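You operate a simulated robot arm through the tools that you are given. There is no shell and no other tool.

You run a simulated two-armed robot. Do the job below in one go: nothing can be reset, and whatever is moved stays where it is left.

Task
Switch the air from the blue branch to the black, at 5 bar.
Fine: shut the blue valve and bleed it to zero, open the black valve, set the line gauge by the regulator; the other branch valves stay shut.

It is judged by the outcome, as a careful person would: the job done as asked, and still so three seconds after it is handed in. It fails if anything else is knocked over, pushed out of place, dropped, spilled or broken.

Robot
Two 7-joint arms with fingered hands on one trunk that stands fixed in place. Base frame: the origin is at the foot of the trunk, x ahead of it, y to its left, z up. Lengths are in m, angles in degrees, forces in N, time in s.
The left shoulder is at [0.021, 0.208, 1.448], the right one opposite. Each reaches about 1.152 m from its shoulder. Payload 5 kg a hand.
The TCP of each hand is the grasp point between the finger pads, 0.048 m short of the fingertips. In the tool frame z runs along the fingers and y along their closing line. The gripper opens to 0.16 m; its body begins 0.056 m behind the TCP. The gripper is a hand of 4 fingers: y runs from the thumb to the fingers, the wrist lies at [-0.026, -0.142, -0.252] in the tool frame, and closing takes about 1.5 s.
Orientation is that of the tool frame in the base frame, as a unit quaternion [w, x, y, z]. With the fingers straight down and the wrist toward the robot, the tool's x, y and z point along [0, 1, 0], [1, 0, 0] and [0, 0, -1] of the base frame.

Tools
- The arms move only by the tool move_arm. It takes "left_moves", "right_moves" or both (then of equal length, played together; a hand with none holds still); each is a list of rows, each an object (a shift or turn left out is 0, a gripper value left out holds the last) with "delta_pos": the shift along the tool's x, y, z in units of 150 mm (1.0 is 150 mm), a list of three; "angular": the turn, a rotation vector about the tool's x, y, z in units of 120 degrees (1.0 is 120 degrees), a list of three. In form: [{"delta_pos": [dx, dy, dz], "angular": [wx, wy, wz]}, ...]. A call has 1 to 20 rows; each row is the pose to reach, as a shift and turn from the pose commanded when the call began, along the tool's axes at that moment. "left_gripper" and "right_gripper" are, for a hand that has rows, the finger opening in m, from 0 to 0.16, set as the call begins (left out, the last holds). A call with a number of a shift or a turn outside -1 to 1 is refused whole. Rows are played at 5 a second. More than 0.05 m and 8.6 degrees between two rows, or a gripper value outside its range, and nothing of the call is played. Where a pose cannot be reached the arm comes as near as it can. A force on the tool above 80 N (or 10 N above the force at the start of the call, whichever is more), or a blocked arm, ends the call early, and 0.2 s more pass. Each finger travels about 0.108 m/s and halts on what it meets, pressing with about 32 N; the grip force reading is that of the motor and also rises with nothing between the fingers. The clock runs only during rows and for 0.2 s after the last one: add rows that repeat a pose to give the fingers time. It gives the time, the measured TCP pose, the force on the tool (base axes), the opening and the grip force at its end, in the units of the frame above (readings bear some noise), with the torque about the TCP (base axes, N m) and any sound that the robot's microphone picked up.
- Cameras (640 x 400 px; columns grow to the right, rows downward): "scene" is now at [0.0974, 0.0118, 1.6367]; the picture's right is [0.12, -0.99, -0.00], its down [-0.58, -0.07, -0.81] and it looks along [0.81, 0.10, -0.58] (base axes); focal length 346 px, centre (320, 200). "left" rides on the left gripper at [-0.087, -0.133, -0.189] in its tool frame; the picture's right is [-0.83, -0.26, 0.49], its down [0.51, -0.71, 0.49] and it looks along [0.22, 0.66, 0.72] (tool axes); focal length 238 px, centre (320, 200). "right" rides on the right gripper at [0.087, -0.133, -0.189] in its tool frame; the picture's right is [-0.83, 0.26, -0.49], its down [-0.51, -0.71, 0.49] and it looks along [-0.22, 0.66, 0.72] (tool axes); focal length 238 px, centre (320, 200). There is no depth. A picture from a camera that has moved, and an enlarged one, comes with that camera's place and axes in the base frame and with its lens.
- get_image(camera): a new picture of that camera. It takes no simulated time.
- move_column(by): moves the trunk up (or, below 0, down) by that many m; the arms and the scene camera ride with it, the base frame stays. It gives what a move gives, with no picture.
- finger_targets(index, middle, ring, thumb_bend, thumb_turn, hand): sets how far each is bent, from 0 (flat) to 1 (curled in); at 0.3 the hand is open as for a grip, at 0.7 the pads meet at the TCP. One left out holds its place. A second passes; each finger stops where it meets its share of the squeeze, and holds until it gets a number again. A gripper value or a shape takes the hand back. It gives what a move gives, with no picture; readings hold the bend of each and the force on the fingers (four entries, about 0 where the hand has none), thumb and palm. thumb_turn goes from beside the hand (0) to across from the fingers (1), as for a grip.
- grasp_type(shape, hand): the hand has 4 fingers and takes this shape, open, in about a second: jaw (thumb against the fingers, like two jaws); tri (thumb and two fingers); tip (a fingertip pinch); poke (one finger out to press); point (the index stretched); flat (the hand flat); cup (the hand cupped); fist (a fist). The gripper value then closes the fingers along that shape, each until it touches; the sizes above hold for jaw. It gives what a move gives, with no picture.
- turn_head(pan, tilt): turns the head with the scene camera to pan (to the left, within 86 degrees either way) and tilt (down, from -29 to 69), counted from straight ahead of the robot. It gives what a move gives.
- inspect(camera, box): a new picture of the part [left, top, right, bottom] of that camera's present view, enlarged. It takes no simulated time.
- finish_job(): hands the job in; it is judged then, once.

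Nothing tells you positions but the pictures and the camera data. Unless the task says otherwise, let go and move clear before handing in.

The tools are called after "Emit:" as a command line: name --argument value ..., lists and objects as JSON in quotes. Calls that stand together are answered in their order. move_arm: Moves the arms, as the interface text tells. Its arguments: {"type":"object","properties":{"left_moves":{"type":"array","items":{"type":"object","properties":{"delta_pos":{"type":"array","items":{"type":"number"}},"angular":{"type":"array","items":{"type":"number"}}}}},"left_gripper":{"type":"number"},"right_moves":{"type":"array","items":{"type":"object","properties":{"delta_pos":{"type":"array","items":{"type":"number"}},"angular":{"type":"array","items":{"type":"number"}}}}},"right_gripper":{"type":"number"}},"required":[]} The other tools are called the same way: move_column (by) moves the trunk up or down; grasp_type (shape, hand) gives the hand a shape; finger_targets (index, middle, ring, thumb_bend, thumb_turn, hand) moves the fingers one by one; turn_head (pan, tilt) turns the head that bears the scene camera; get_image (camera) takes a picture; inspect (camera, box) takes an enlarged picture of a part of a camera's view; finish_job () hands the job in.

At the start:

```text
t: 0.0
left_eef_pos: [0.6483, 0.22, 1.3994]
left_tcp_rot: [0.0, 0.707, 0.707, 0.0]
left_contact_force: [0.8, 0.4, 0.0]
left_ft_torque: [0.02, 0.01, -0.02]
left_width: 0.1596
left_gripper_force: 0.0
left_shape: jaw
left_bend: [0.3, 0.3, 0.3, 0.3, 0.98]
left_finger forces: [0.1, 0.0, 0.1, 0.1, 0.0, 0.0]
right_eef_pos: [0.6359, -0.2367, 1.3742]
right_tcp_rot: [0.0, 0.707, 0.707, 0.001]
right_contact_force: [0.0, 0.4, 0.8]
right_ft_torque: [0.01, 0.03, 0.0]
right_width: 0.1597
right_gripper_force: 0.1
right_shape: jaw
right_bend: [0.3, 0.3, 0.3, 0.3, 0.98]
right_finger forces: [0.0, 0.1, 0.1, 0.0, 0.0, 0.0]
trunk travel left (down, up): [-0.45, 0.24]
head pan, tilt (commanded): [7.1, 35.6]
```

scene: 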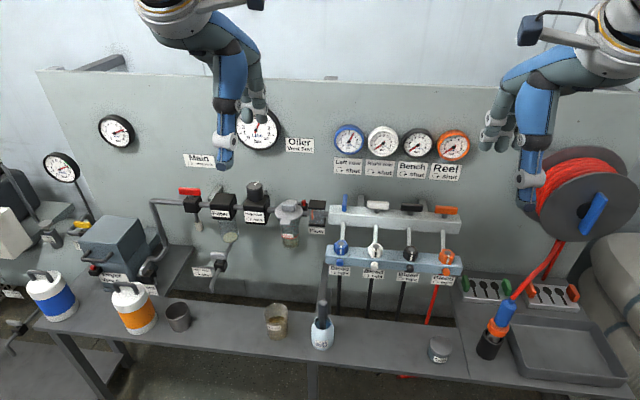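
right: 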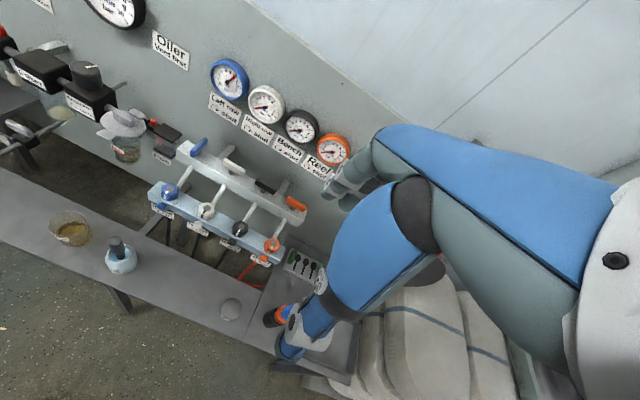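
left: 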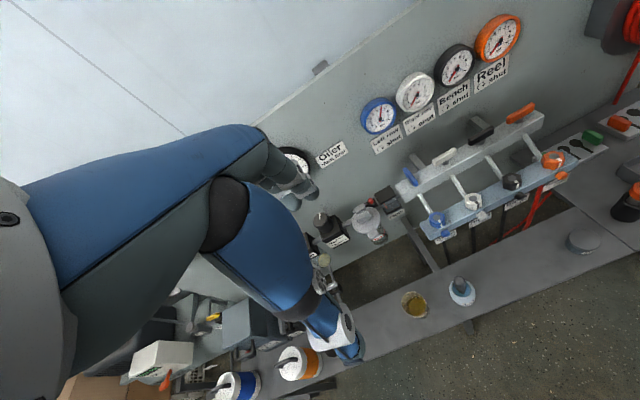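

I see a panel with a main line, a regulator, a manifold of four coloured branch valves with gauges above and coloured bleed knobs below. I'll zoom in on the labels, gauges and valves before moving anything.

Emit:
inspect --camera "scene" --box '[320, 110, 480, 210]'

Emit:
inspect --camera "scene" --box '[310, 190, 480, 300]'

Emit:
inspect --camera "scene" --box '[140, 140, 340, 290]'

Emit:
inspect --camera "left" --box '[350, 80, 610, 250]'

Emit:
inspect --camera "right" --box '[120, 40, 360, 280]'

```text
4.00 times, centred on (400, 160) of scene
camera zoom: at [0.0974, 0.0118, 1.6367], right [0.12, -0.99, 0.0], down [-0.58, -0.07, -0.81], along [0.81, 0.1, -0.58], focal length 1384 px, centre (0, 360)
```

zoom: 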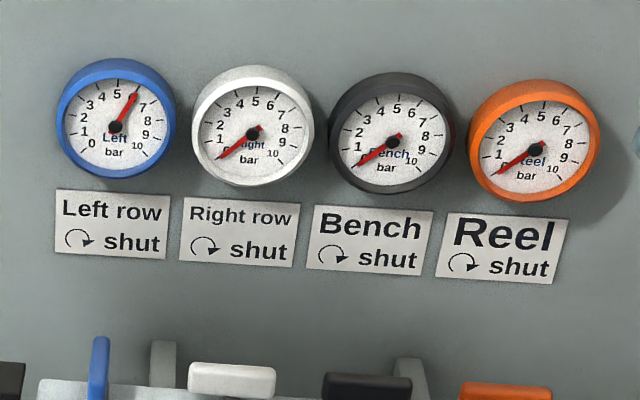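

```text
3.64 times, centred on (395, 245) of scene
camera zoom: at [0.0974, 0.0118, 1.6367], right [0.12, -0.99, 0.0], down [-0.58, -0.07, -0.81], along [0.81, 0.1, -0.58], focal length 1258 px, centre (47, 36)
```

zoom: 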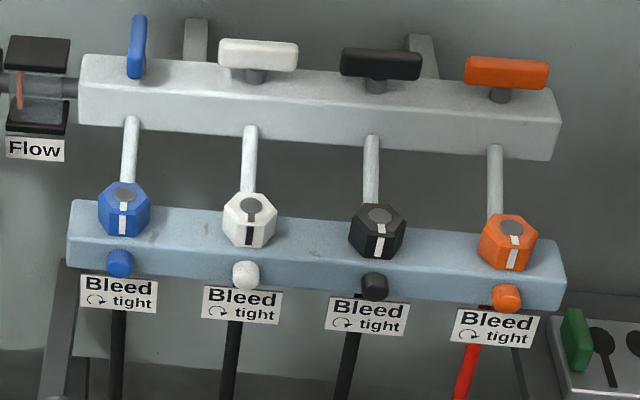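

```text
2.67 times, centred on (240, 215) of scene
camera zoom: at [0.0974, 0.0118, 1.6367], right [0.12, -0.99, 0.0], down [-0.58, -0.07, -0.81], along [0.81, 0.1, -0.58], focal length 923 px, centre (533, 160)
```

zoom: 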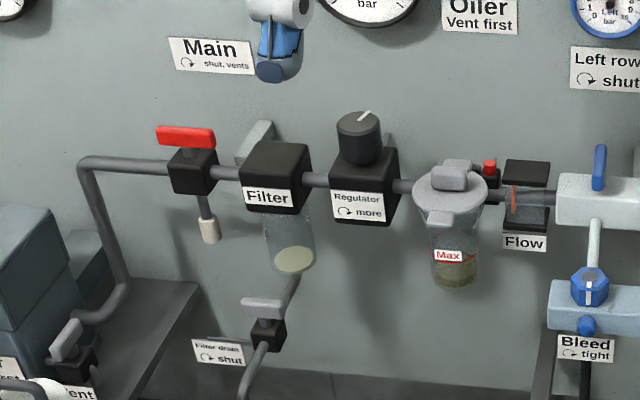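

```text
2.35 times, centred on (480, 165) of left
camera zoom: at [0.5154, 0.1326, 1.5879], right [-0.26, -0.83, -0.49], down [-0.71, 0.51, -0.49], along [0.66, 0.22, -0.72], focal length 561 px, centre (-56, 282)
```

zoom: 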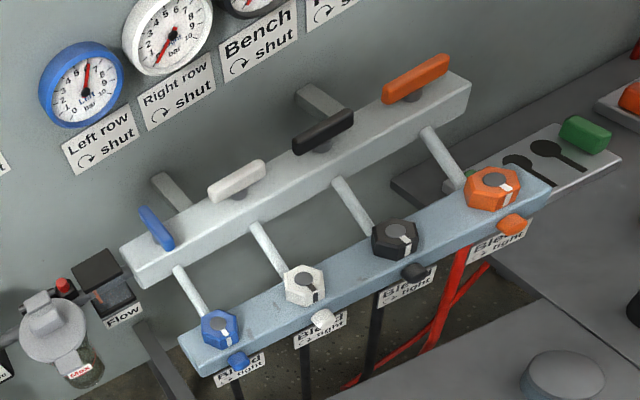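

```text
1.67 times, centred on (240, 160) of right
camera zoom: at [0.5029, -0.1508, 1.5632], right [0.26, -0.83, 0.49], down [-0.71, -0.51, -0.49], along [0.66, -0.22, -0.72], focal length 397 px, centre (453, 267)
```

zoom: 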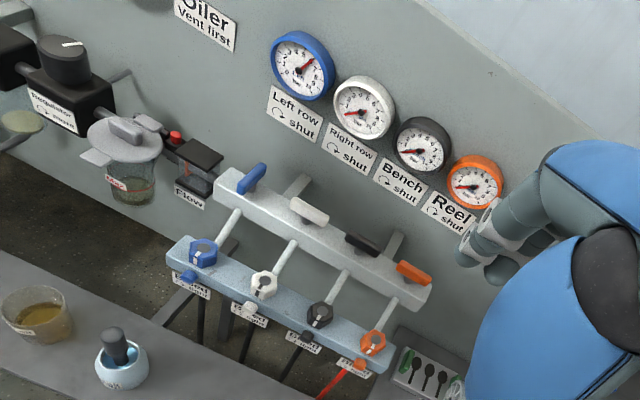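

The blue lever (about [0.92, 0.04, 1.04]) lies along x, which is open, and the others lie across, which is shut. I'll zoom in much further on the bleed parts, the blue gauge and the regulator.

Emit:
inspect --camera "scene" --box '[322, 230, 386, 270]'

Emit:
inspect --camera "scene" --box '[390, 235, 470, 285]'

Emit:
inspect --camera "scene" --box '[230, 175, 310, 225]'

Emit:
inspect --camera "left" --box '[410, 200, 490, 250]'

Emit:
inspect --camera "scene" --box '[325, 115, 405, 165]'

Emit:
inspect --camera "right" --box '[80, 0, 160, 50]'

```text
10.00 times, centred on (354, 250) of scene
camera zoom: at [0.0974, 0.0118, 1.6367], right [0.12, -0.99, 0.0], down [-0.58, -0.07, -0.81], along [0.81, 0.1, -0.58], focal length 3460 px, centre (-20, -300)
```

zoom: 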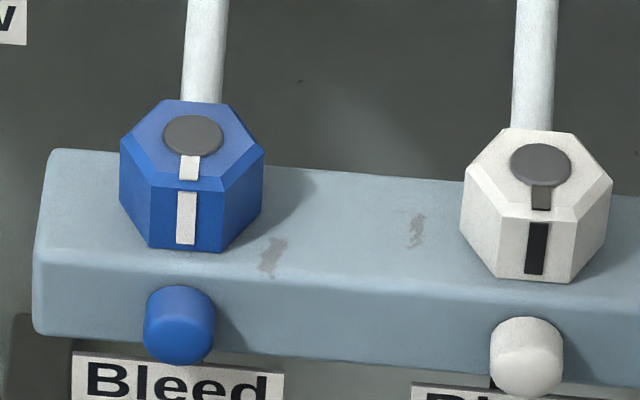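

```text
8.00 times, centred on (430, 260) of scene
camera zoom: at [0.0974, 0.0118, 1.6367], right [0.12, -0.99, 0.0], down [-0.58, -0.07, -0.81], along [0.81, 0.1, -0.58], focal length 2768 px, centre (-560, -280)
```

zoom: 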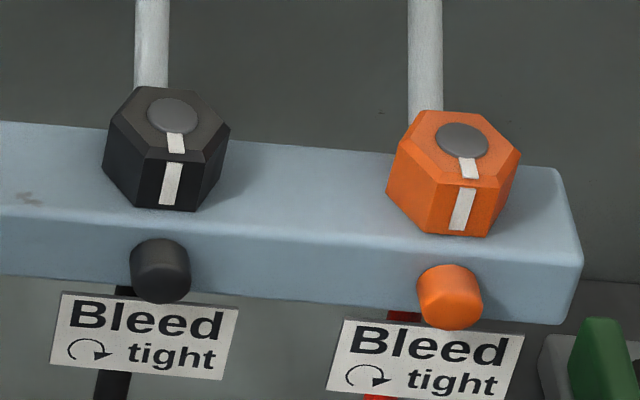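

```text
8.00 times, centred on (270, 200) of scene
camera zoom: at [0.0974, 0.0118, 1.6367], right [0.12, -0.99, 0.0], down [-0.58, -0.07, -0.81], along [0.81, 0.1, -0.58], focal length 2768 px, centre (720, 200)
```

zoom: 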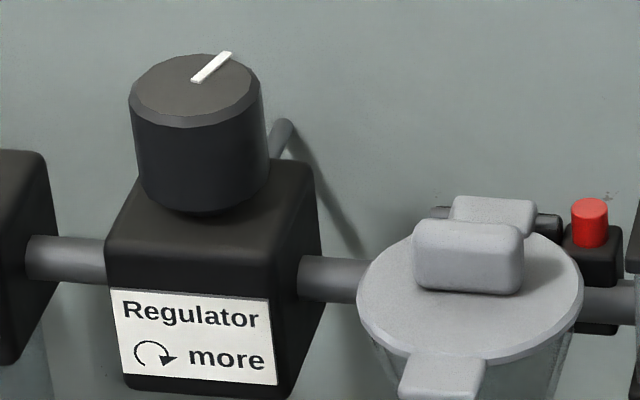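

```text
8.00 times, centred on (450, 225) of left
camera zoom: at [0.5154, 0.1326, 1.5879], right [-0.26, -0.83, -0.49], down [-0.71, 0.51, -0.49], along [0.66, 0.22, -0.72], focal length 1907 px, centre (-720, 0)
```

zoom: 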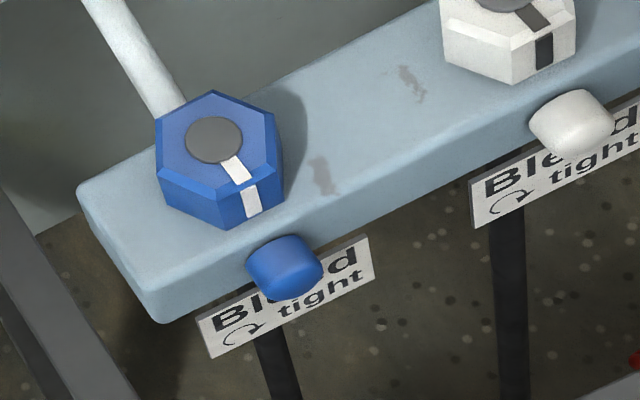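

```text
8.00 times, centred on (365, 140) of scene
camera zoom: at [0.0974, 0.0118, 1.6367], right [0.12, -0.99, 0.0], down [-0.58, -0.07, -0.81], along [0.81, 0.1, -0.58], focal length 2768 px, centre (-40, 680)
```

zoom: 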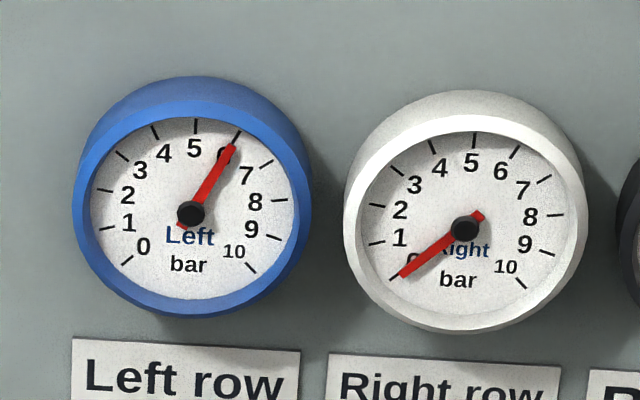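

```text
8.00 times, centred on (120, 25) of right
camera zoom: at [0.5029, -0.1508, 1.5632], right [0.26, -0.83, 0.49], down [-0.71, -0.51, -0.49], along [0.66, -0.22, -0.72], focal length 1907 px, centre (1920, 1600)
```

zoom: 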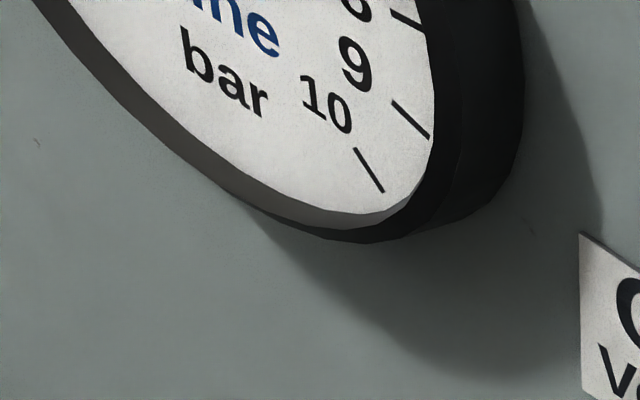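

The blue gauge stands at 6 bar and the hex screws on the lower rail carry index marks, so they look like the bleed screws. I'll move the left hand aside to see the line gauge, and look round with the head.

Emit:
move_arm --left_moves '[{"delta_pos": [0.25, -0.25, 0]}, {"delta_pos": [0.5, -0.5, 0]}, {"delta_pos": [0.75, -0.75, 0]}, {"delta_pos": [1.0, -1.0, 0]}]'

Emit:
get_image --camera "scene"

Emit:
get_image --camera "left"

```text
refused: row 1 steps farther than a row can; nothing moved
```

```text
taken
camera scene: at [0.0974, 0.0118, 1.6367], right [0.12, -0.99, 0.0], down [-0.58, -0.07, -0.81], along [0.81, 0.1, -0.58], focal length 346 px, centre (320, 200)
```

scene: 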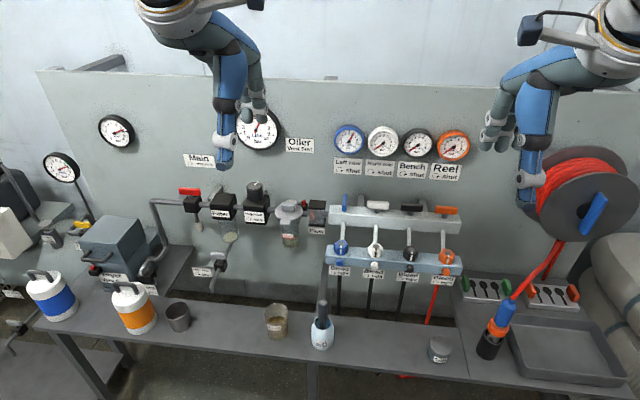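

```text
taken
camera left: at [0.5154, 0.1326, 1.5879], right [-0.26, -0.83, -0.49], down [-0.71, 0.51, -0.49], along [0.66, 0.22, -0.72], focal length 238 px, centre (320, 200)
```

left: 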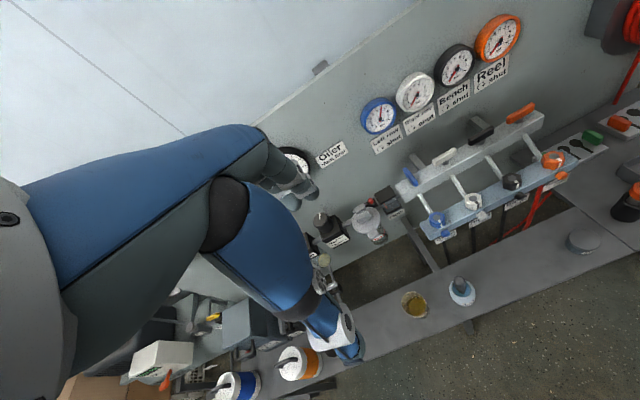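

That step was just over the limit, so nothing moved. I'll redo it with smaller steps to uncover the line gauge.

Emit:
move_arm --left_moves '[{"delta_pos": [0.2, -0.2, 0]}, {"delta_pos": [0.4, -0.4, 0]}, {"delta_pos": [0.6, -0.6, 0]}, {"delta_pos": [0.8, -0.8, 0]}, {"delta_pos": [1.0, -1.0, 0]}]'

Emit:
get_image --camera "scene"

Emit:
get_image --camera "left"

```text
t: 1.2
left_eef_pos: [0.6227, 0.2447, 1.398]
left_tcp_rot: [-0.003, 0.707, 0.707, -0.003]
left_contact_force: [0.7, -1.3, -0.8]
left_ft_torque: [0.02, 0.05, -0.01]
left_width: 0.1599
left_gripper_force: 0.0
left_shape: jaw
left_bend: [0.3, 0.3, 0.3, 0.3, 0.97]
left_finger forces: [0.0, 0.1, 0.0, 0.0, 0.0, 0.1]
left hand out of reach, approached as far as the arm can: row 1, 2, 3, 4, 5
right_eef_pos: [0.6343, -0.2375, 1.3728]
right_tcp_rot: [0.0, 0.707, 0.707, 0.0]
right_contact_force: [0.7, -1.1, -0.4]
right_ft_torque: [0.06, 0.02, 0.0]
right_width: 0.1596
right_gripper_force: 0.0
right_shape: jaw
right_bend: [0.3, 0.3, 0.3, 0.3, 0.98]
right_finger forces: [0.0, 0.0, 0.1, 0.1, 0.0, 0.0]
trunk travel left (down, up): [-0.45, 0.24]
head pan, tilt (commanded): [7.1, 35.6]
```

```text
taken
camera scene: at [0.0983, 0.011, 1.6366], right [0.12, -0.99, 0.0], down [-0.58, -0.07, -0.81], along [0.81, 0.1, -0.58], focal length 346 px, centre (320, 200)
```

scene: 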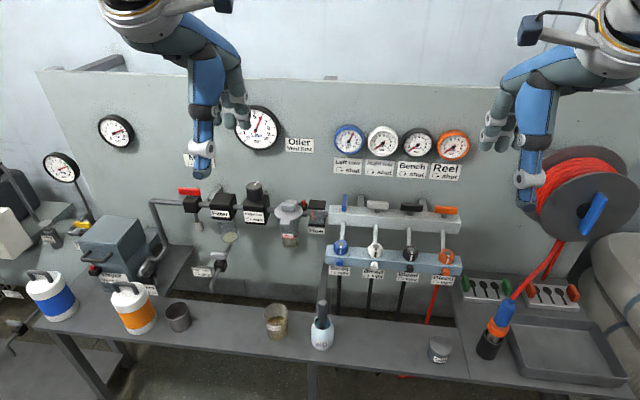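

```text
taken
camera left: at [0.4904, 0.1581, 1.5877], right [-0.26, -0.83, -0.48], down [-0.71, 0.51, -0.48], along [0.65, 0.22, -0.73], focal length 238 px, centre (320, 200)
```

left: 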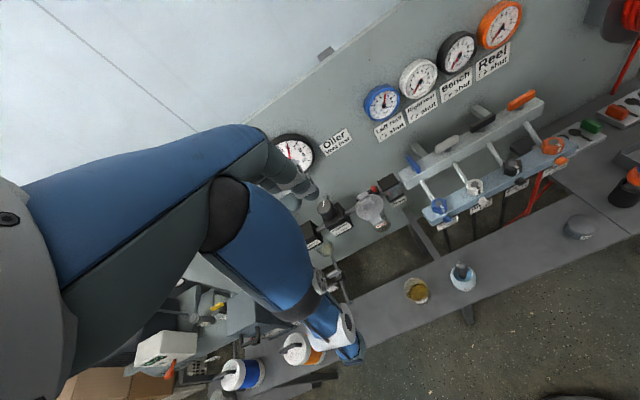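

The line gauge is now mostly visible. I'll read it and check the other gauges and surroundings.

Emit:
inspect --camera "scene" --box '[222, 98, 302, 158]'

Emit:
inspect --camera "scene" --box '[80, 110, 160, 160]'

Emit:
inspect --camera "scene" --box '[30, 140, 110, 190]'

Emit:
inspect --camera "scene" --box '[320, 270, 480, 370]'

Emit:
inspect --camera "scene" --box '[330, 190, 410, 240]'

Emit:
inspect --camera "scene" --box '[390, 190, 470, 240]'

```text
6.67 times, centred on (262, 128) of scene
camera zoom: at [0.0983, 0.011, 1.6366], right [0.12, -0.99, 0.0], down [-0.58, -0.07, -0.81], along [0.81, 0.1, -0.58], focal length 2306 px, centre (707, 680)
```

zoom: 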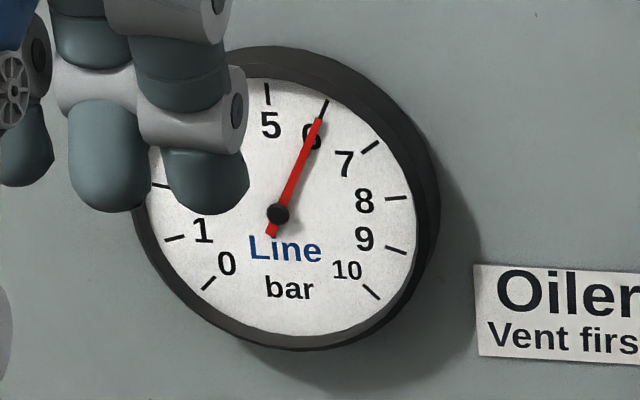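

```text
8.00 times, centred on (120, 135) of scene
camera zoom: at [0.0983, 0.011, 1.6366], right [0.12, -0.99, 0.0], down [-0.58, -0.07, -0.81], along [0.81, 0.1, -0.58], focal length 2768 px, centre (1920, 720)
```

zoom: 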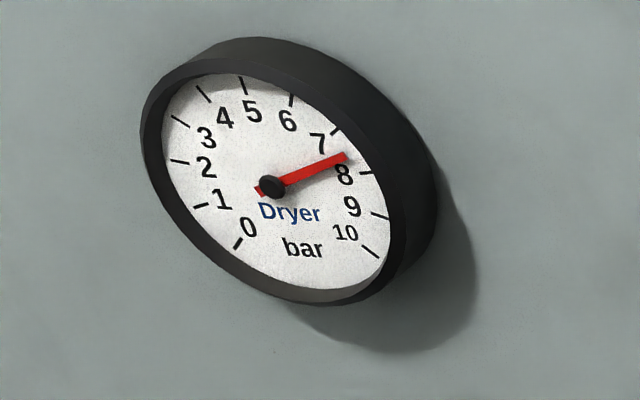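

```text
8.00 times, centred on (70, 165) of scene
camera zoom: at [0.0983, 0.011, 1.6366], right [0.12, -0.99, 0.0], down [-0.58, -0.07, -0.81], along [0.81, 0.1, -0.58], focal length 2768 px, centre (2320, 480)
```

zoom: 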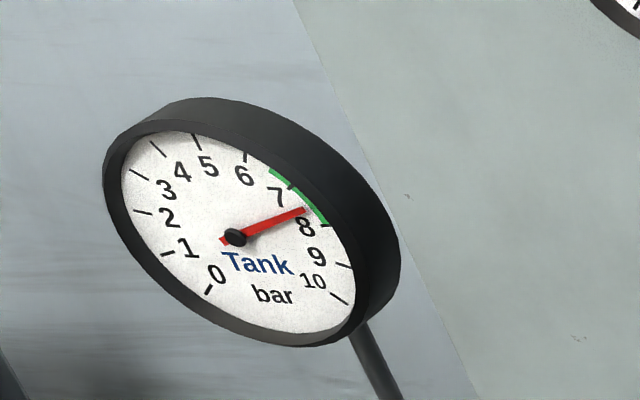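

```text
4.00 times, centred on (400, 320) of scene
camera zoom: at [0.0983, 0.011, 1.6366], right [0.12, -0.99, 0.0], down [-0.58, -0.07, -0.81], along [0.81, 0.1, -0.58], focal length 1384 px, centre (0, -280)
```

zoom: 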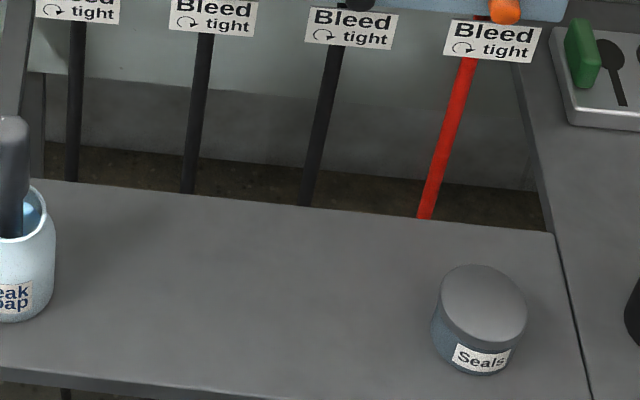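

```text
8.00 times, centred on (370, 215) of scene
camera zoom: at [0.0983, 0.011, 1.6366], right [0.12, -0.99, 0.0], down [-0.58, -0.07, -0.81], along [0.81, 0.1, -0.58], focal length 2768 px, centre (-80, 80)
```

zoom: 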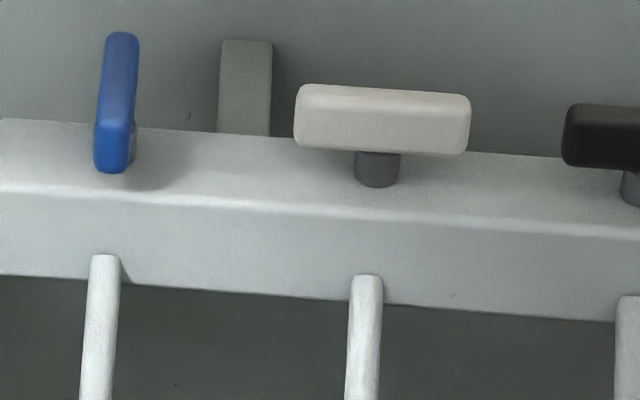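

```text
8.00 times, centred on (430, 215) of scene
camera zoom: at [0.0983, 0.011, 1.6366], right [0.12, -0.99, 0.0], down [-0.58, -0.07, -0.81], along [0.81, 0.1, -0.58], focal length 2768 px, centre (-560, 80)
```

zoom: 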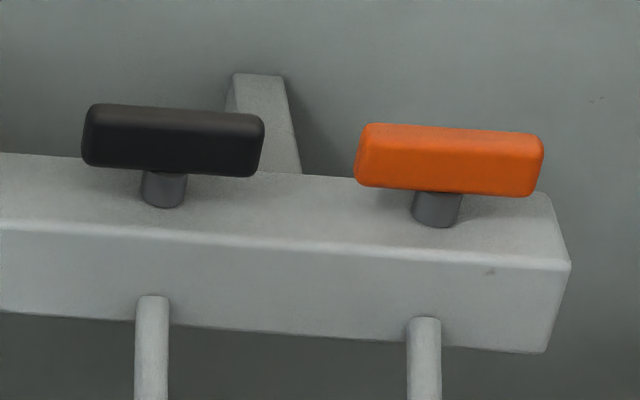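

Line and blue gauges both read 6 bar and the tank and dryer about 7.5. I'll shape the right hand for poking and look at it to learn where the index tip is.

Emit:
grasp_type --hand "right" --shape "poke"

Emit:
get_image --camera "right"

Emit:
inspect --camera "scene" --box '[440, 0, 640, 220]'

```text
t: 2.1
left_eef_pos: [0.6205, 0.2461, 1.399]
left_tcp_rot: [-0.003, 0.707, 0.707, -0.003]
left_contact_force: [0.0, 0.3, -0.4]
left_ft_torque: [0.0, 0.01, 0.02]
left_width: 0.1599
left_gripper_force: 0.0
left_shape: jaw
left_bend: [0.3, 0.3, 0.3, 0.3, 0.97]
left_finger forces: [0.1, 0.0, 0.0, 0.0, 0.0, 0.0]
right_eef_pos: [0.6353, -0.2368, 1.373]
right_tcp_rot: [0.0, 0.707, 0.707, 0.0]
right_contact_force: [-0.3, 0.2, 0.3]
right_ft_torque: [-0.03, -0.02, -0.01]
right_width: 0.0002
right_gripper_force: 0.1
right_shape: poke
right_bend: [0.7, 0.7, 0.99, 1.0, 1.0]
right_finger forces: [0.0, 0.0, 0.0, 0.0, 0.1, 0.0]
trunk travel left (down, up): [-0.45, 0.24]
head pan, tilt (commanded): [7.1, 35.6]
```

```text
taken
camera right: at [0.503, -0.1505, 1.5632], right [0.26, -0.83, 0.49], down [-0.71, -0.51, -0.49], along [0.66, -0.22, -0.72], focal length 238 px, centre (320, 200)
```

right: 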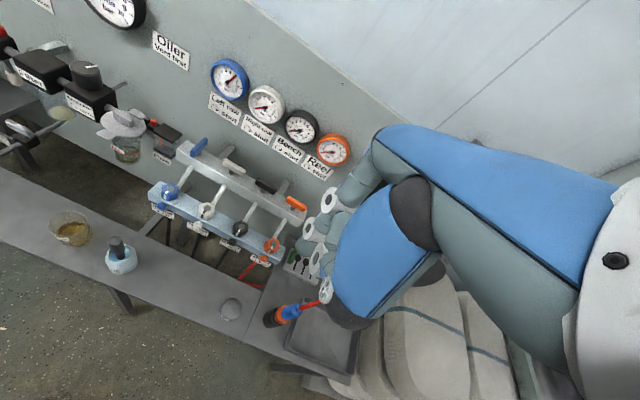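

```text
1.82 times, centred on (540, 110) of scene
camera zoom: at [0.0975, 0.0122, 1.6367], right [0.12, -0.99, 0.0], down [-0.58, -0.07, -0.81], along [0.81, 0.1, -0.58], focal length 629 px, centre (-80, 364)
```

zoom: 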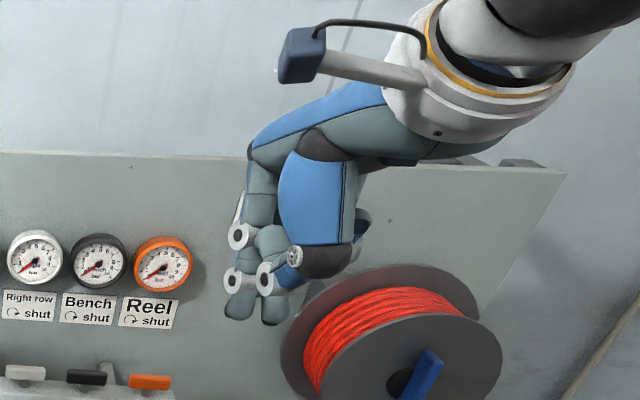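

The poke shape leaves two fingers out, so it is wider than I want. I'll try the fingertip pinch shape and look at its form.

Emit:
grasp_type --hand "right" --shape "tip"

Emit:
inspect --camera "scene" --box '[460, 40, 600, 220]'

Emit:
inspect --camera "right" --box '[280, 110, 440, 350]'

```text
t: 3.0
left_eef_pos: [0.6208, 0.2459, 1.3984]
left_tcp_rot: [-0.004, 0.707, 0.707, -0.003]
left_contact_force: [-0.4, -0.3, 0.1]
left_ft_torque: [0.04, 0.01, -0.01]
left_width: 0.1599
left_gripper_force: 0.2
left_shape: jaw
left_bend: [0.3, 0.3, 0.3, 0.3, 0.97]
left_finger forces: [0.0, 0.1, 0.1, 0.1, 0.1, 0.1]
right_eef_pos: [0.6344, -0.2369, 1.3732]
right_tcp_rot: [0.001, 0.708, 0.707, 0.0]
right_contact_force: [-0.3, -0.1, -1.0]
right_ft_torque: [-0.02, -0.02, 0.0]
right_width: 0.1597
right_gripper_force: 0.1
right_shape: tip
right_bend: [0.3, 0.98, 0.99, 0.3, 0.98]
right_finger forces: [0.0, 0.1, 0.0, 0.0, 0.0, 0.0]
trunk travel left (down, up): [-0.45, 0.24]
head pan, tilt (commanded): [7.1, 35.6]
```

```text
2.22 times, centred on (530, 130) of scene
camera zoom: at [0.0974, 0.0119, 1.6367], right [0.12, -0.99, 0.0], down [-0.58, -0.07, -0.81], along [0.81, 0.1, -0.58], focal length 769 px, centre (-147, 356)
```

zoom: 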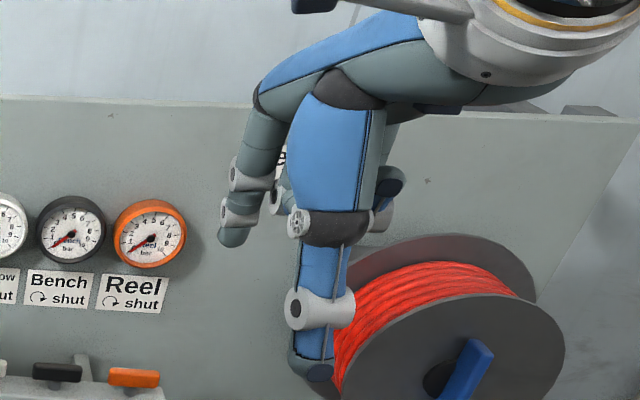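

```text
1.67 times, centred on (360, 230) of right
camera zoom: at [0.5029, -0.1507, 1.5632], right [0.26, -0.83, 0.49], down [-0.71, -0.51, -0.49], along [0.66, -0.22, -0.72], focal length 397 px, centre (253, 150)
```

zoom: 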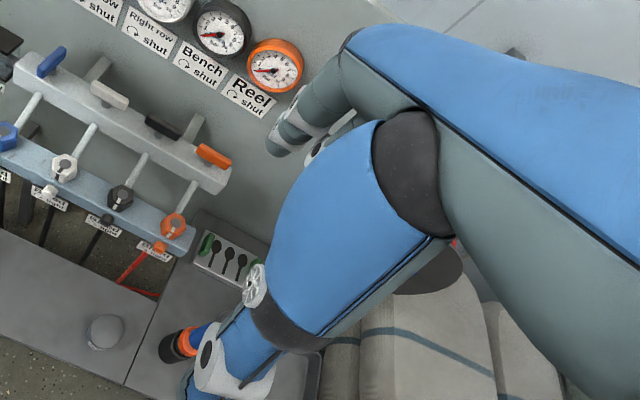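

The tip shape leaves only index and thumb out, which suits a narrow pusher when closed. I'll close the right hand to a pinch and bring it toward the blue lever, staying high for a look.

Emit:
move_arm --right_moves '[{"delta_pos": [0.25, 0.15, 0.1]}, {"delta_pos": [0.5, 0.3, 0.2]}, {"delta_pos": [0.75, 0.45, 0.3]}, {"delta_pos": [1.0, 0.6, 0.4]}, {"delta_pos": [1.0, 0.6, 0.4]}, {"delta_pos": [1.0, 0.6, 0.4]}, {"delta_pos": [1.0, 0.6, 0.4]}, {"delta_pos": [1.0, 0.6, 0.4]}]' --right_gripper 0

Emit:
get_image --camera "scene"

Emit:
get_image --camera "right"

Emit:
get_image --camera "left"

```text
t: 4.8
left_eef_pos: [0.621, 0.2461, 1.3996]
left_tcp_rot: [-0.003, 0.708, 0.706, -0.003]
left_contact_force: [-0.4, 0.2, 0.6]
left_ft_torque: [0.05, -0.03, 0.02]
left_width: 0.1599
left_gripper_force: 0.0
left_shape: jaw
left_bend: [0.3, 0.3, 0.3, 0.3, 0.97]
left_finger forces: [0.1, 0.0, 0.0, 0.0, 0.0, 0.0]
right_eef_pos: [0.7231, -0.0855, 1.3144]
right_tcp_rot: [0.0, 0.707, 0.707, 0.0]
right_contact_force: [-0.1, 0.1, 0.3]
right_ft_torque: [0.03, -0.02, 0.01]
right_width: 0.0
right_gripper_force: 31.5
right_shape: tip
right_bend: [0.7, 1.0, 1.0, 0.62, 1.0]
right_finger forces: [0.1, 0.0, 0.1, 0.0, 0.0, 0.0]
trunk travel left (down, up): [-0.45, 0.24]
head pan, tilt (commanded): [7.1, 35.6]
```

```text
taken
camera scene: at [0.0967, 0.0112, 1.6368], right [0.12, -0.99, 0.0], down [-0.58, -0.07, -0.81], along [0.81, 0.1, -0.58], focal length 346 px, centre (320, 200)
```

scene: 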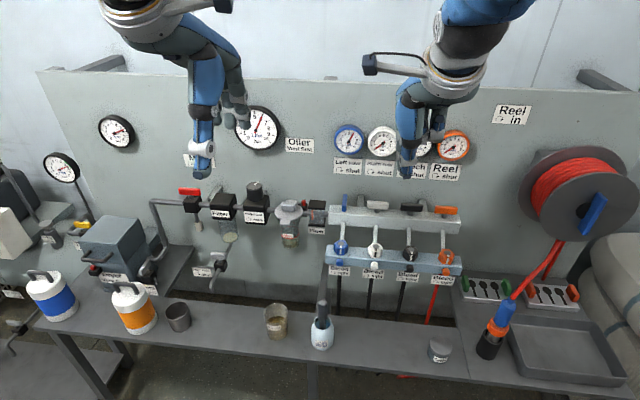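

```text
taken
camera right: at [0.5911, -0.0006, 1.5039], right [0.26, -0.83, 0.49], down [-0.71, -0.51, -0.49], along [0.66, -0.22, -0.72], focal length 238 px, centre (320, 200)
```

right: 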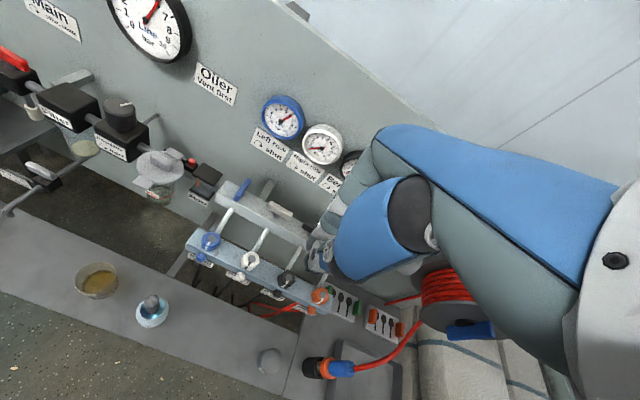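

```text
taken
camera left: at [0.4889, 0.1582, 1.5883], right [-0.26, -0.83, -0.48], down [-0.71, 0.51, -0.48], along [0.65, 0.22, -0.73], focal length 238 px, centre (320, 200)
```

left: 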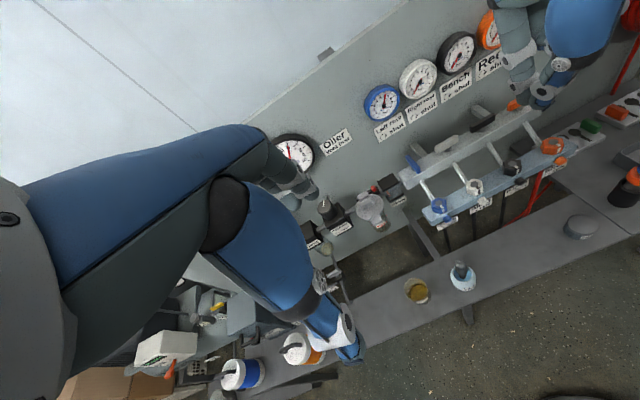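

The right arm follows commands well. I'll zoom on the closed pinch to gauge its shape, then come closer.

Emit:
inspect --camera "scene" --box '[360, 50, 500, 190]'

Emit:
inspect --camera "left" --box '[460, 0, 640, 130]'

Emit:
move_arm --right_moves '[{"delta_pos": [0.15, 0.12, 0.17]}, {"delta_pos": [0.3, 0.25, 0.33]}, {"delta_pos": [0.45, 0.37, 0.5]}, {"delta_pos": [0.6, 0.5, 0.667]}]'

Emit:
inspect --camera "scene" --box '[320, 100, 480, 240]'

Emit:
inspect --camera "left" --box '[350, 40, 590, 240]'

```text
2.86 times, centred on (430, 120) of scene
camera zoom: at [0.0967, 0.0112, 1.6368], right [0.12, -0.99, 0.0], down [-0.58, -0.07, -0.81], along [0.81, 0.1, -0.58], focal length 988 px, centre (6, 429)
```

zoom: 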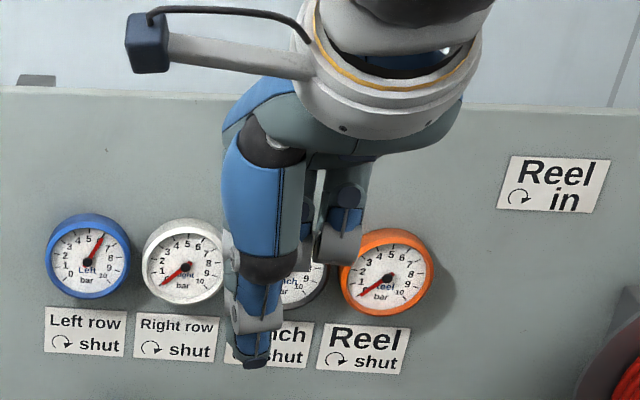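

```text
3.08 times, centred on (550, 65) of left
camera zoom: at [0.4889, 0.1582, 1.5883], right [-0.26, -0.83, -0.48], down [-0.71, 0.51, -0.48], along [0.65, 0.22, -0.73], focal length 733 px, centre (-388, 615)
```

zoom: 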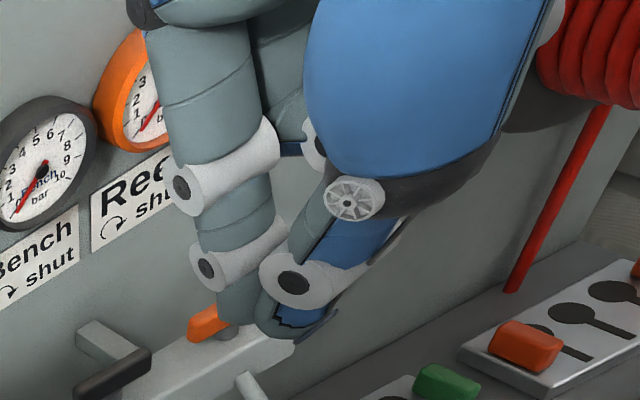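

```text
t: 5.8
left_eef_pos: [0.6238, 0.2464, 1.3949]
left_tcp_rot: [-0.003, 0.707, 0.707, -0.004]
left_contact_force: [-0.3, 0.1, -0.1]
left_ft_torque: [-0.1, 0.1, -0.04]
left_width: 0.1598
left_gripper_force: 0.1
left_shape: jaw
left_bend: [0.3, 0.3, 0.3, 0.3, 0.97]
left_finger forces: [0.0, 0.1, 0.0, 0.0, 0.1, 0.0]
right_eef_pos: [0.8049, 0.008, 1.2117]
right_tcp_rot: [-0.001, 0.707, 0.707, -0.001]
right_contact_force: [0.6, 0.8, 0.0]
right_ft_torque: [-0.01, 0.17, 0.01]
right_width: 0.0
right_gripper_force: 32.1
right_shape: tip
right_bend: [0.7, 1.0, 1.0, 0.62, 1.0]
right_finger forces: [0.1, 0.0, 0.1, 0.1, 0.0, 0.1]
trunk travel left (down, up): [-0.45, 0.24]
head pan, tilt (commanded): [7.1, 35.6]
```

```text
2.86 times, centred on (400, 170) of scene
camera zoom: at [0.1004, 0.0135, 1.6364], right [0.12, -0.99, 0.0], down [-0.58, -0.07, -0.81], along [0.81, 0.1, -0.58], focal length 988 px, centre (91, 286)
```

zoom: 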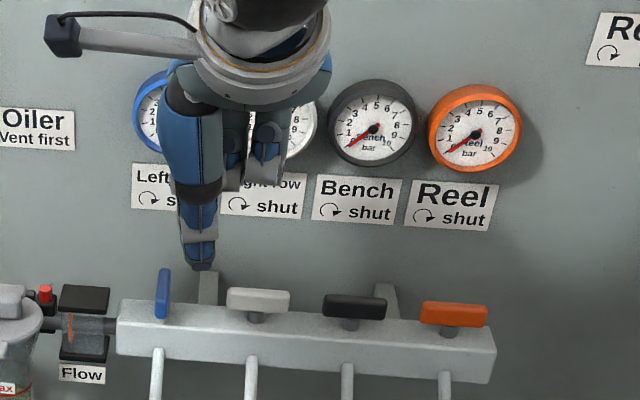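

```text
2.00 times, centred on (470, 140) of left
camera zoom: at [0.4926, 0.1605, 1.5865], right [-0.26, -0.84, -0.48], down [-0.71, 0.51, -0.48], along [0.65, 0.22, -0.73], focal length 477 px, centre (20, 320)
```

zoom: 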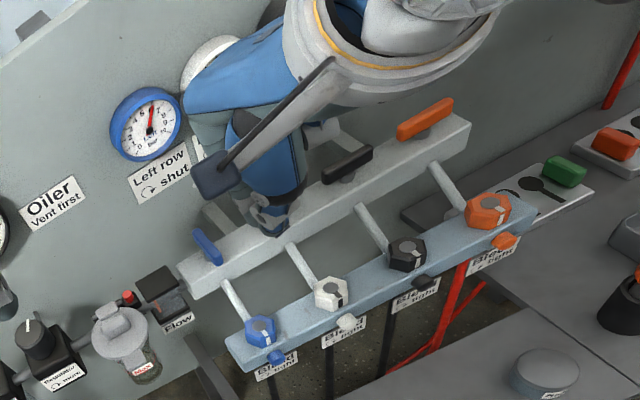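

The pinch tips sit right below the TCP, and the index knuckles stick out toward the gauges, so I'll tilt the hand 30° (fingers pointing forward and down). I'll then hover near the gap between the blue and white levers.

Emit:
move_arm --right_moves '[{"delta_pos": [0.0, 0.07, 0.15], "angular": [-0.0625, 0, 0]}, {"delta_pos": [0.0, 0.14, 0.3], "angular": [-0.125, 0, 0]}, {"delta_pos": [0.0, 0.21, 0.46], "angular": [-0.1875, 0, 0]}, {"delta_pos": [0.005, 0.28, 0.627], "angular": [-0.25, 0, 0]}, {"delta_pos": [0.005, 0.28, 0.627], "angular": [-0.25, 0, 0]}]'

Emit:
inspect --camera "scene" --box '[320, 120, 440, 240]'

Emit:
inspect --camera "left" --box '[370, 60, 530, 220]'

Emit:
get_image --camera "right"

```text
t: 7.0
left_eef_pos: [0.6182, 0.2483, 1.3994]
left_tcp_rot: [-0.003, 0.707, 0.707, -0.004]
left_contact_force: [-0.5, -0.1, 0.0]
left_ft_torque: [-0.03, -0.1, 0.05]
left_width: 0.16
left_gripper_force: 0.1
left_shape: jaw
left_bend: [0.3, 0.3, 0.3, 0.3, 0.97]
left_finger forces: [0.0, 0.0, 0.1, 0.1, 0.0, 0.0]
right_eef_pos: [0.8403, 0.0069, 1.1211]
right_tcp_rot: [0.179, 0.689, 0.678, 0.183]
right_contact_force: [0.2, 10.9, 6.5]
right_ft_torque: [-1.0, 0.33, -0.52]
right_width: 0.0
right_gripper_force: 32.2
right_shape: tip
right_bend: [0.7, 1.0, 1.0, 0.62, 1.0]
right_finger forces: [0.0, 0.0, 0.1, 0.0, 0.0, 0.0]
right hand out of reach, approached as far as the arm can: row 1, 2
trunk travel left (down, up): [-0.45, 0.24]
head pan, tilt (commanded): [7.1, 35.6]
```

```text
3.33 times, centred on (380, 180) of scene
camera zoom: at [0.0958, 0.0145, 1.6369], right [0.12, -0.99, 0.0], down [-0.58, -0.07, -0.81], along [0.81, 0.1, -0.58], focal length 1153 px, centre (120, 267)
```

zoom: 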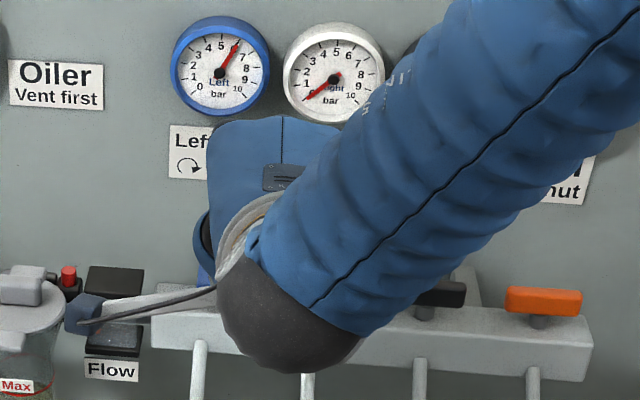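

```text
2.50 times, centred on (450, 140) of left
camera zoom: at [0.4878, 0.162, 1.5884], right [-0.26, -0.84, -0.48], down [-0.71, 0.5, -0.49], along [0.65, 0.22, -0.73], focal length 596 px, centre (-5, 350)
```

zoom: 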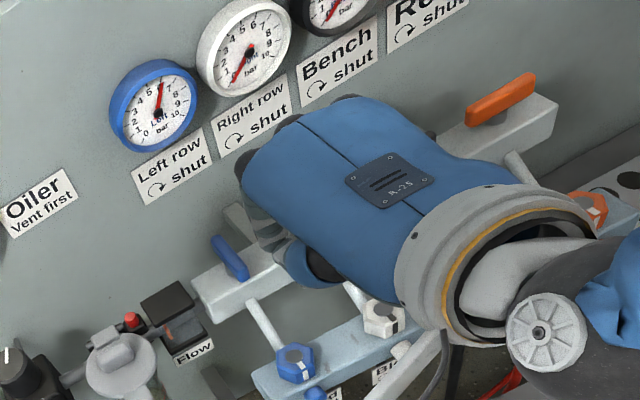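

```text
taken
camera right: at [0.6337, 0.0944, 1.2203], right [-0.03, -0.84, 0.54], down [-0.38, -0.5, -0.78], along [0.93, -0.23, -0.3], focal length 238 px, centre (320, 200)
```

right: 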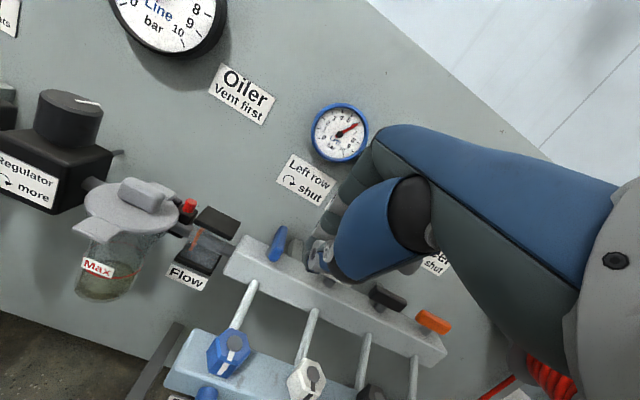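

The tilt worked, though the force reads about 11 N, perhaps from motion. I'll hold still a moment and check that nothing is touching.

Emit:
move_arm --right_moves '[{"delta_pos": [0, 0, 0]}, {"delta_pos": [0, 0, 0]}]'

Emit:
inspect --camera "right" --box '[200, 160, 460, 380]'

Emit:
get_image --camera "scene"

```text
t: 7.6
left_eef_pos: [0.6196, 0.2463, 1.3977]
left_tcp_rot: [-0.002, 0.707, 0.707, -0.004]
left_contact_force: [-0.6, 0.8, -1.6]
left_ft_torque: [-0.03, 0.0, -0.04]
left_width: 0.1601
left_gripper_force: 0.0
left_shape: jaw
left_bend: [0.3, 0.3, 0.3, 0.3, 0.97]
left_finger forces: [0.1, 0.0, 0.0, 0.1, 0.0, 0.1]
right_eef_pos: [0.8433, 0.0056, 1.1218]
right_tcp_rot: [0.183, 0.682, 0.684, 0.184]
right_contact_force: [-0.4, 0.9, 0.7]
right_ft_torque: [-0.02, 0.0, -0.05]
right_width: 0.0
right_gripper_force: 32.5
right_shape: tip
right_bend: [0.7, 1.0, 1.0, 0.62, 1.0]
right_finger forces: [0.0, 0.0, 0.1, 0.0, 0.0, 0.0]
trunk travel left (down, up): [-0.45, 0.24]
head pan, tilt (commanded): [7.1, 35.6]
```

```text
1.82 times, centred on (330, 270) of right
camera zoom: at [0.6336, 0.0915, 1.2185], right [-0.02, -0.83, 0.55], down [-0.37, -0.51, -0.78], along [0.93, -0.22, -0.3], focal length 433 px, centre (302, 73)
```

zoom: 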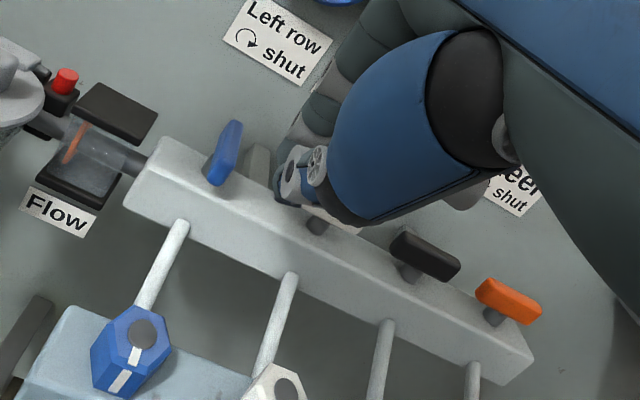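

```text
taken
camera scene: at [0.097, 0.0126, 1.6367], right [0.12, -0.99, 0.0], down [-0.58, -0.07, -0.81], along [0.81, 0.1, -0.58], focal length 346 px, centre (320, 200)
```

scene: 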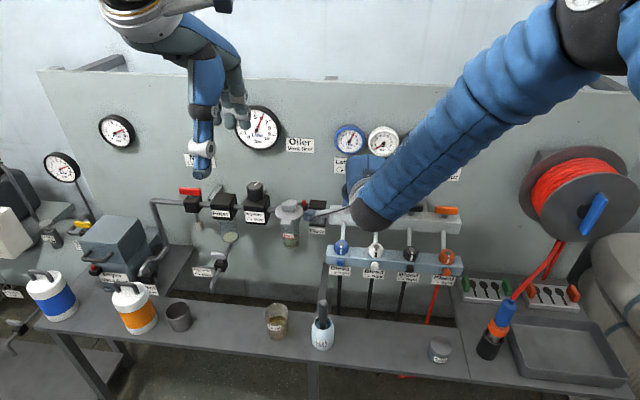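

Forces are clean, so the hand is free. I'll lower the pinch into the gap right of the blue lever, just above the beam.

Emit:
move_arm --right_moves '[{"delta_pos": [-0.003, -0.011, 0.105]}, {"delta_pos": [-0.005, -0.022, 0.21]}, {"delta_pos": [-0.007, -0.033, 0.315]}, {"delta_pos": [-0.007, -0.04, 0.39]}, {"delta_pos": [-0.007, -0.04, 0.39]}]'

Emit:
inspect --camera "right" --box '[230, 200, 390, 300]'

Emit:
inspect --camera "left" --box '[390, 80, 510, 200]'

```text
t: 8.8
left_eef_pos: [0.6214, 0.2456, 1.3984]
left_tcp_rot: [-0.004, 0.707, 0.707, -0.003]
left_contact_force: [0.0, -0.4, 0.2]
left_ft_torque: [-0.01, 0.01, 0.02]
left_width: 0.16
left_gripper_force: 0.1
left_shape: jaw
left_bend: [0.3, 0.3, 0.3, 0.3, 0.97]
left_finger forces: [0.0, 0.1, 0.0, 0.0, 0.0, 0.0]
right_eef_pos: [0.8655, 0.0035, 1.0642]
right_tcp_rot: [0.183, 0.683, 0.683, 0.184]
right_contact_force: [0.1, 0.2, 0.9]
right_ft_torque: [0.01, 0.01, -0.03]
right_width: 0.0
right_gripper_force: 32.3
right_shape: tip
right_bend: [0.7, 1.0, 1.0, 0.62, 1.0]
right_finger forces: [0.0, 0.0, 0.1, 0.1, 0.0, 0.0]
trunk travel left (down, up): [-0.45, 0.24]
head pan, tilt (commanded): [7.1, 35.6]
```

```text
4.00 times, centred on (310, 250) of right
camera zoom: at [0.6576, 0.0897, 1.1633], right [-0.02, -0.83, 0.55], down [-0.37, -0.51, -0.78], along [0.93, -0.22, -0.3], focal length 953 px, centre (360, 0)
```

zoom: 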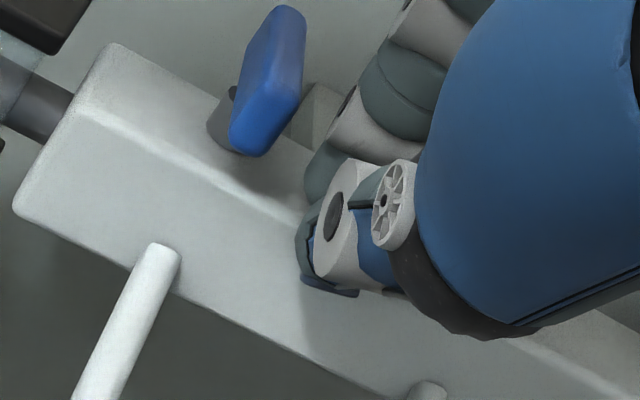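

```text
3.33 times, centred on (450, 140) of left
camera zoom: at [0.4892, 0.1591, 1.5881], right [-0.26, -0.83, -0.48], down [-0.71, 0.51, -0.48], along [0.65, 0.22, -0.73], focal length 794 px, centre (-113, 400)
```

zoom: 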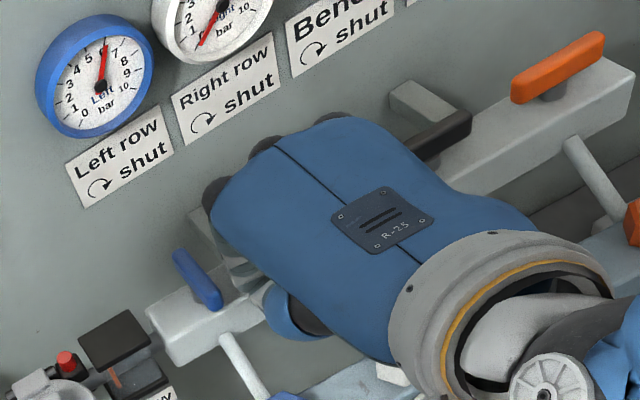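

The pinch is in the gap with no contact. Now I'll push the near end of the blue lever leftward (clockwise, toward shut) by the first part of the arc and check.

Emit:
move_arm --right_moves '[{"delta_pos": [0.06, -0.0075, 0.0265]}, {"delta_pos": [0.117, -0.0075, 0.0265]}, {"delta_pos": [0.142, -0.016, 0.021]}, {"delta_pos": [0.167, -0.025, 0.0165]}, {"delta_pos": [0.19, -0.032, 0.012]}, {"delta_pos": [0.213, -0.039, 0.008]}]'

Emit:
inspect --camera "right" --box '[230, 180, 390, 280]'

Emit:
inspect --camera "left" --box '[390, 80, 510, 200]'

```text
t: 10.2
left_eef_pos: [0.6209, 0.2468, 1.3983]
left_tcp_rot: [-0.003, 0.707, 0.707, -0.003]
left_contact_force: [-0.9, 0.6, -0.5]
left_ft_torque: [0.02, -0.05, 0.02]
left_width: 0.1598
left_gripper_force: 0.0
left_shape: jaw
left_bend: [0.3, 0.3, 0.3, 0.3, 0.97]
left_finger forces: [0.1, 0.0, 0.0, 0.0, 0.0, 0.1]
right_eef_pos: [0.8602, 0.0365, 1.0618]
right_tcp_rot: [0.182, 0.683, 0.683, 0.182]
right_contact_force: [-2.5, -2.9, 0.3]
right_ft_torque: [-0.04, 0.01, -0.07]
right_width: 0.0001
right_gripper_force: 32.0
right_shape: tip
right_bend: [0.7, 1.0, 1.0, 0.62, 1.0]
right_finger forces: [0.0, 0.1, 0.1, 0.0, 0.0, 0.0]
trunk travel left (down, up): [-0.45, 0.24]
head pan, tilt (commanded): [7.1, 35.6]
```

```text
4.00 times, centred on (310, 230) of right
camera zoom: at [0.6525, 0.121, 1.1591], right [-0.02, -0.83, 0.55], down [-0.37, -0.51, -0.78], along [0.93, -0.22, -0.3], focal length 953 px, centre (360, 80)
```

zoom: 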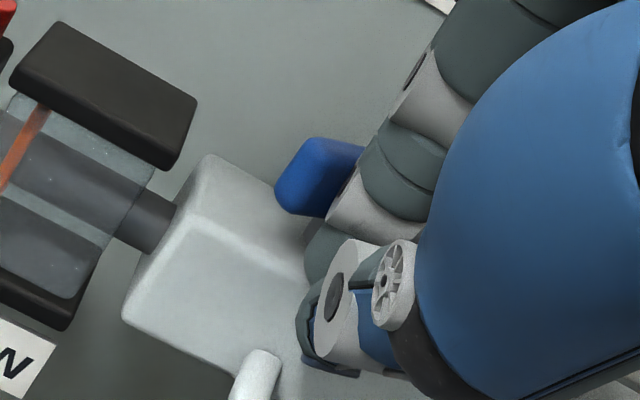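

```text
3.33 times, centred on (450, 140) of left
camera zoom: at [0.4894, 0.1592, 1.5879], right [-0.26, -0.83, -0.48], down [-0.71, 0.51, -0.48], along [0.65, 0.22, -0.73], focal length 794 px, centre (-113, 400)
```

zoom: 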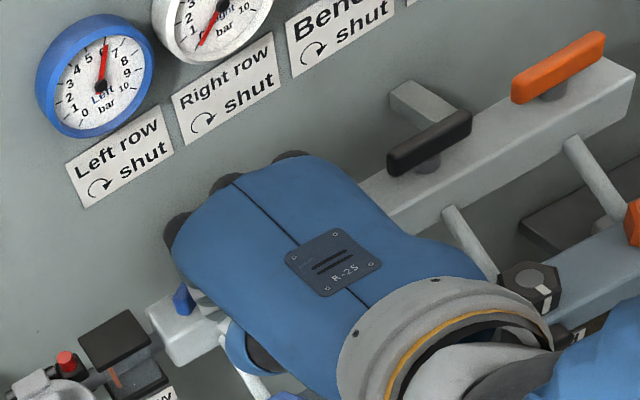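

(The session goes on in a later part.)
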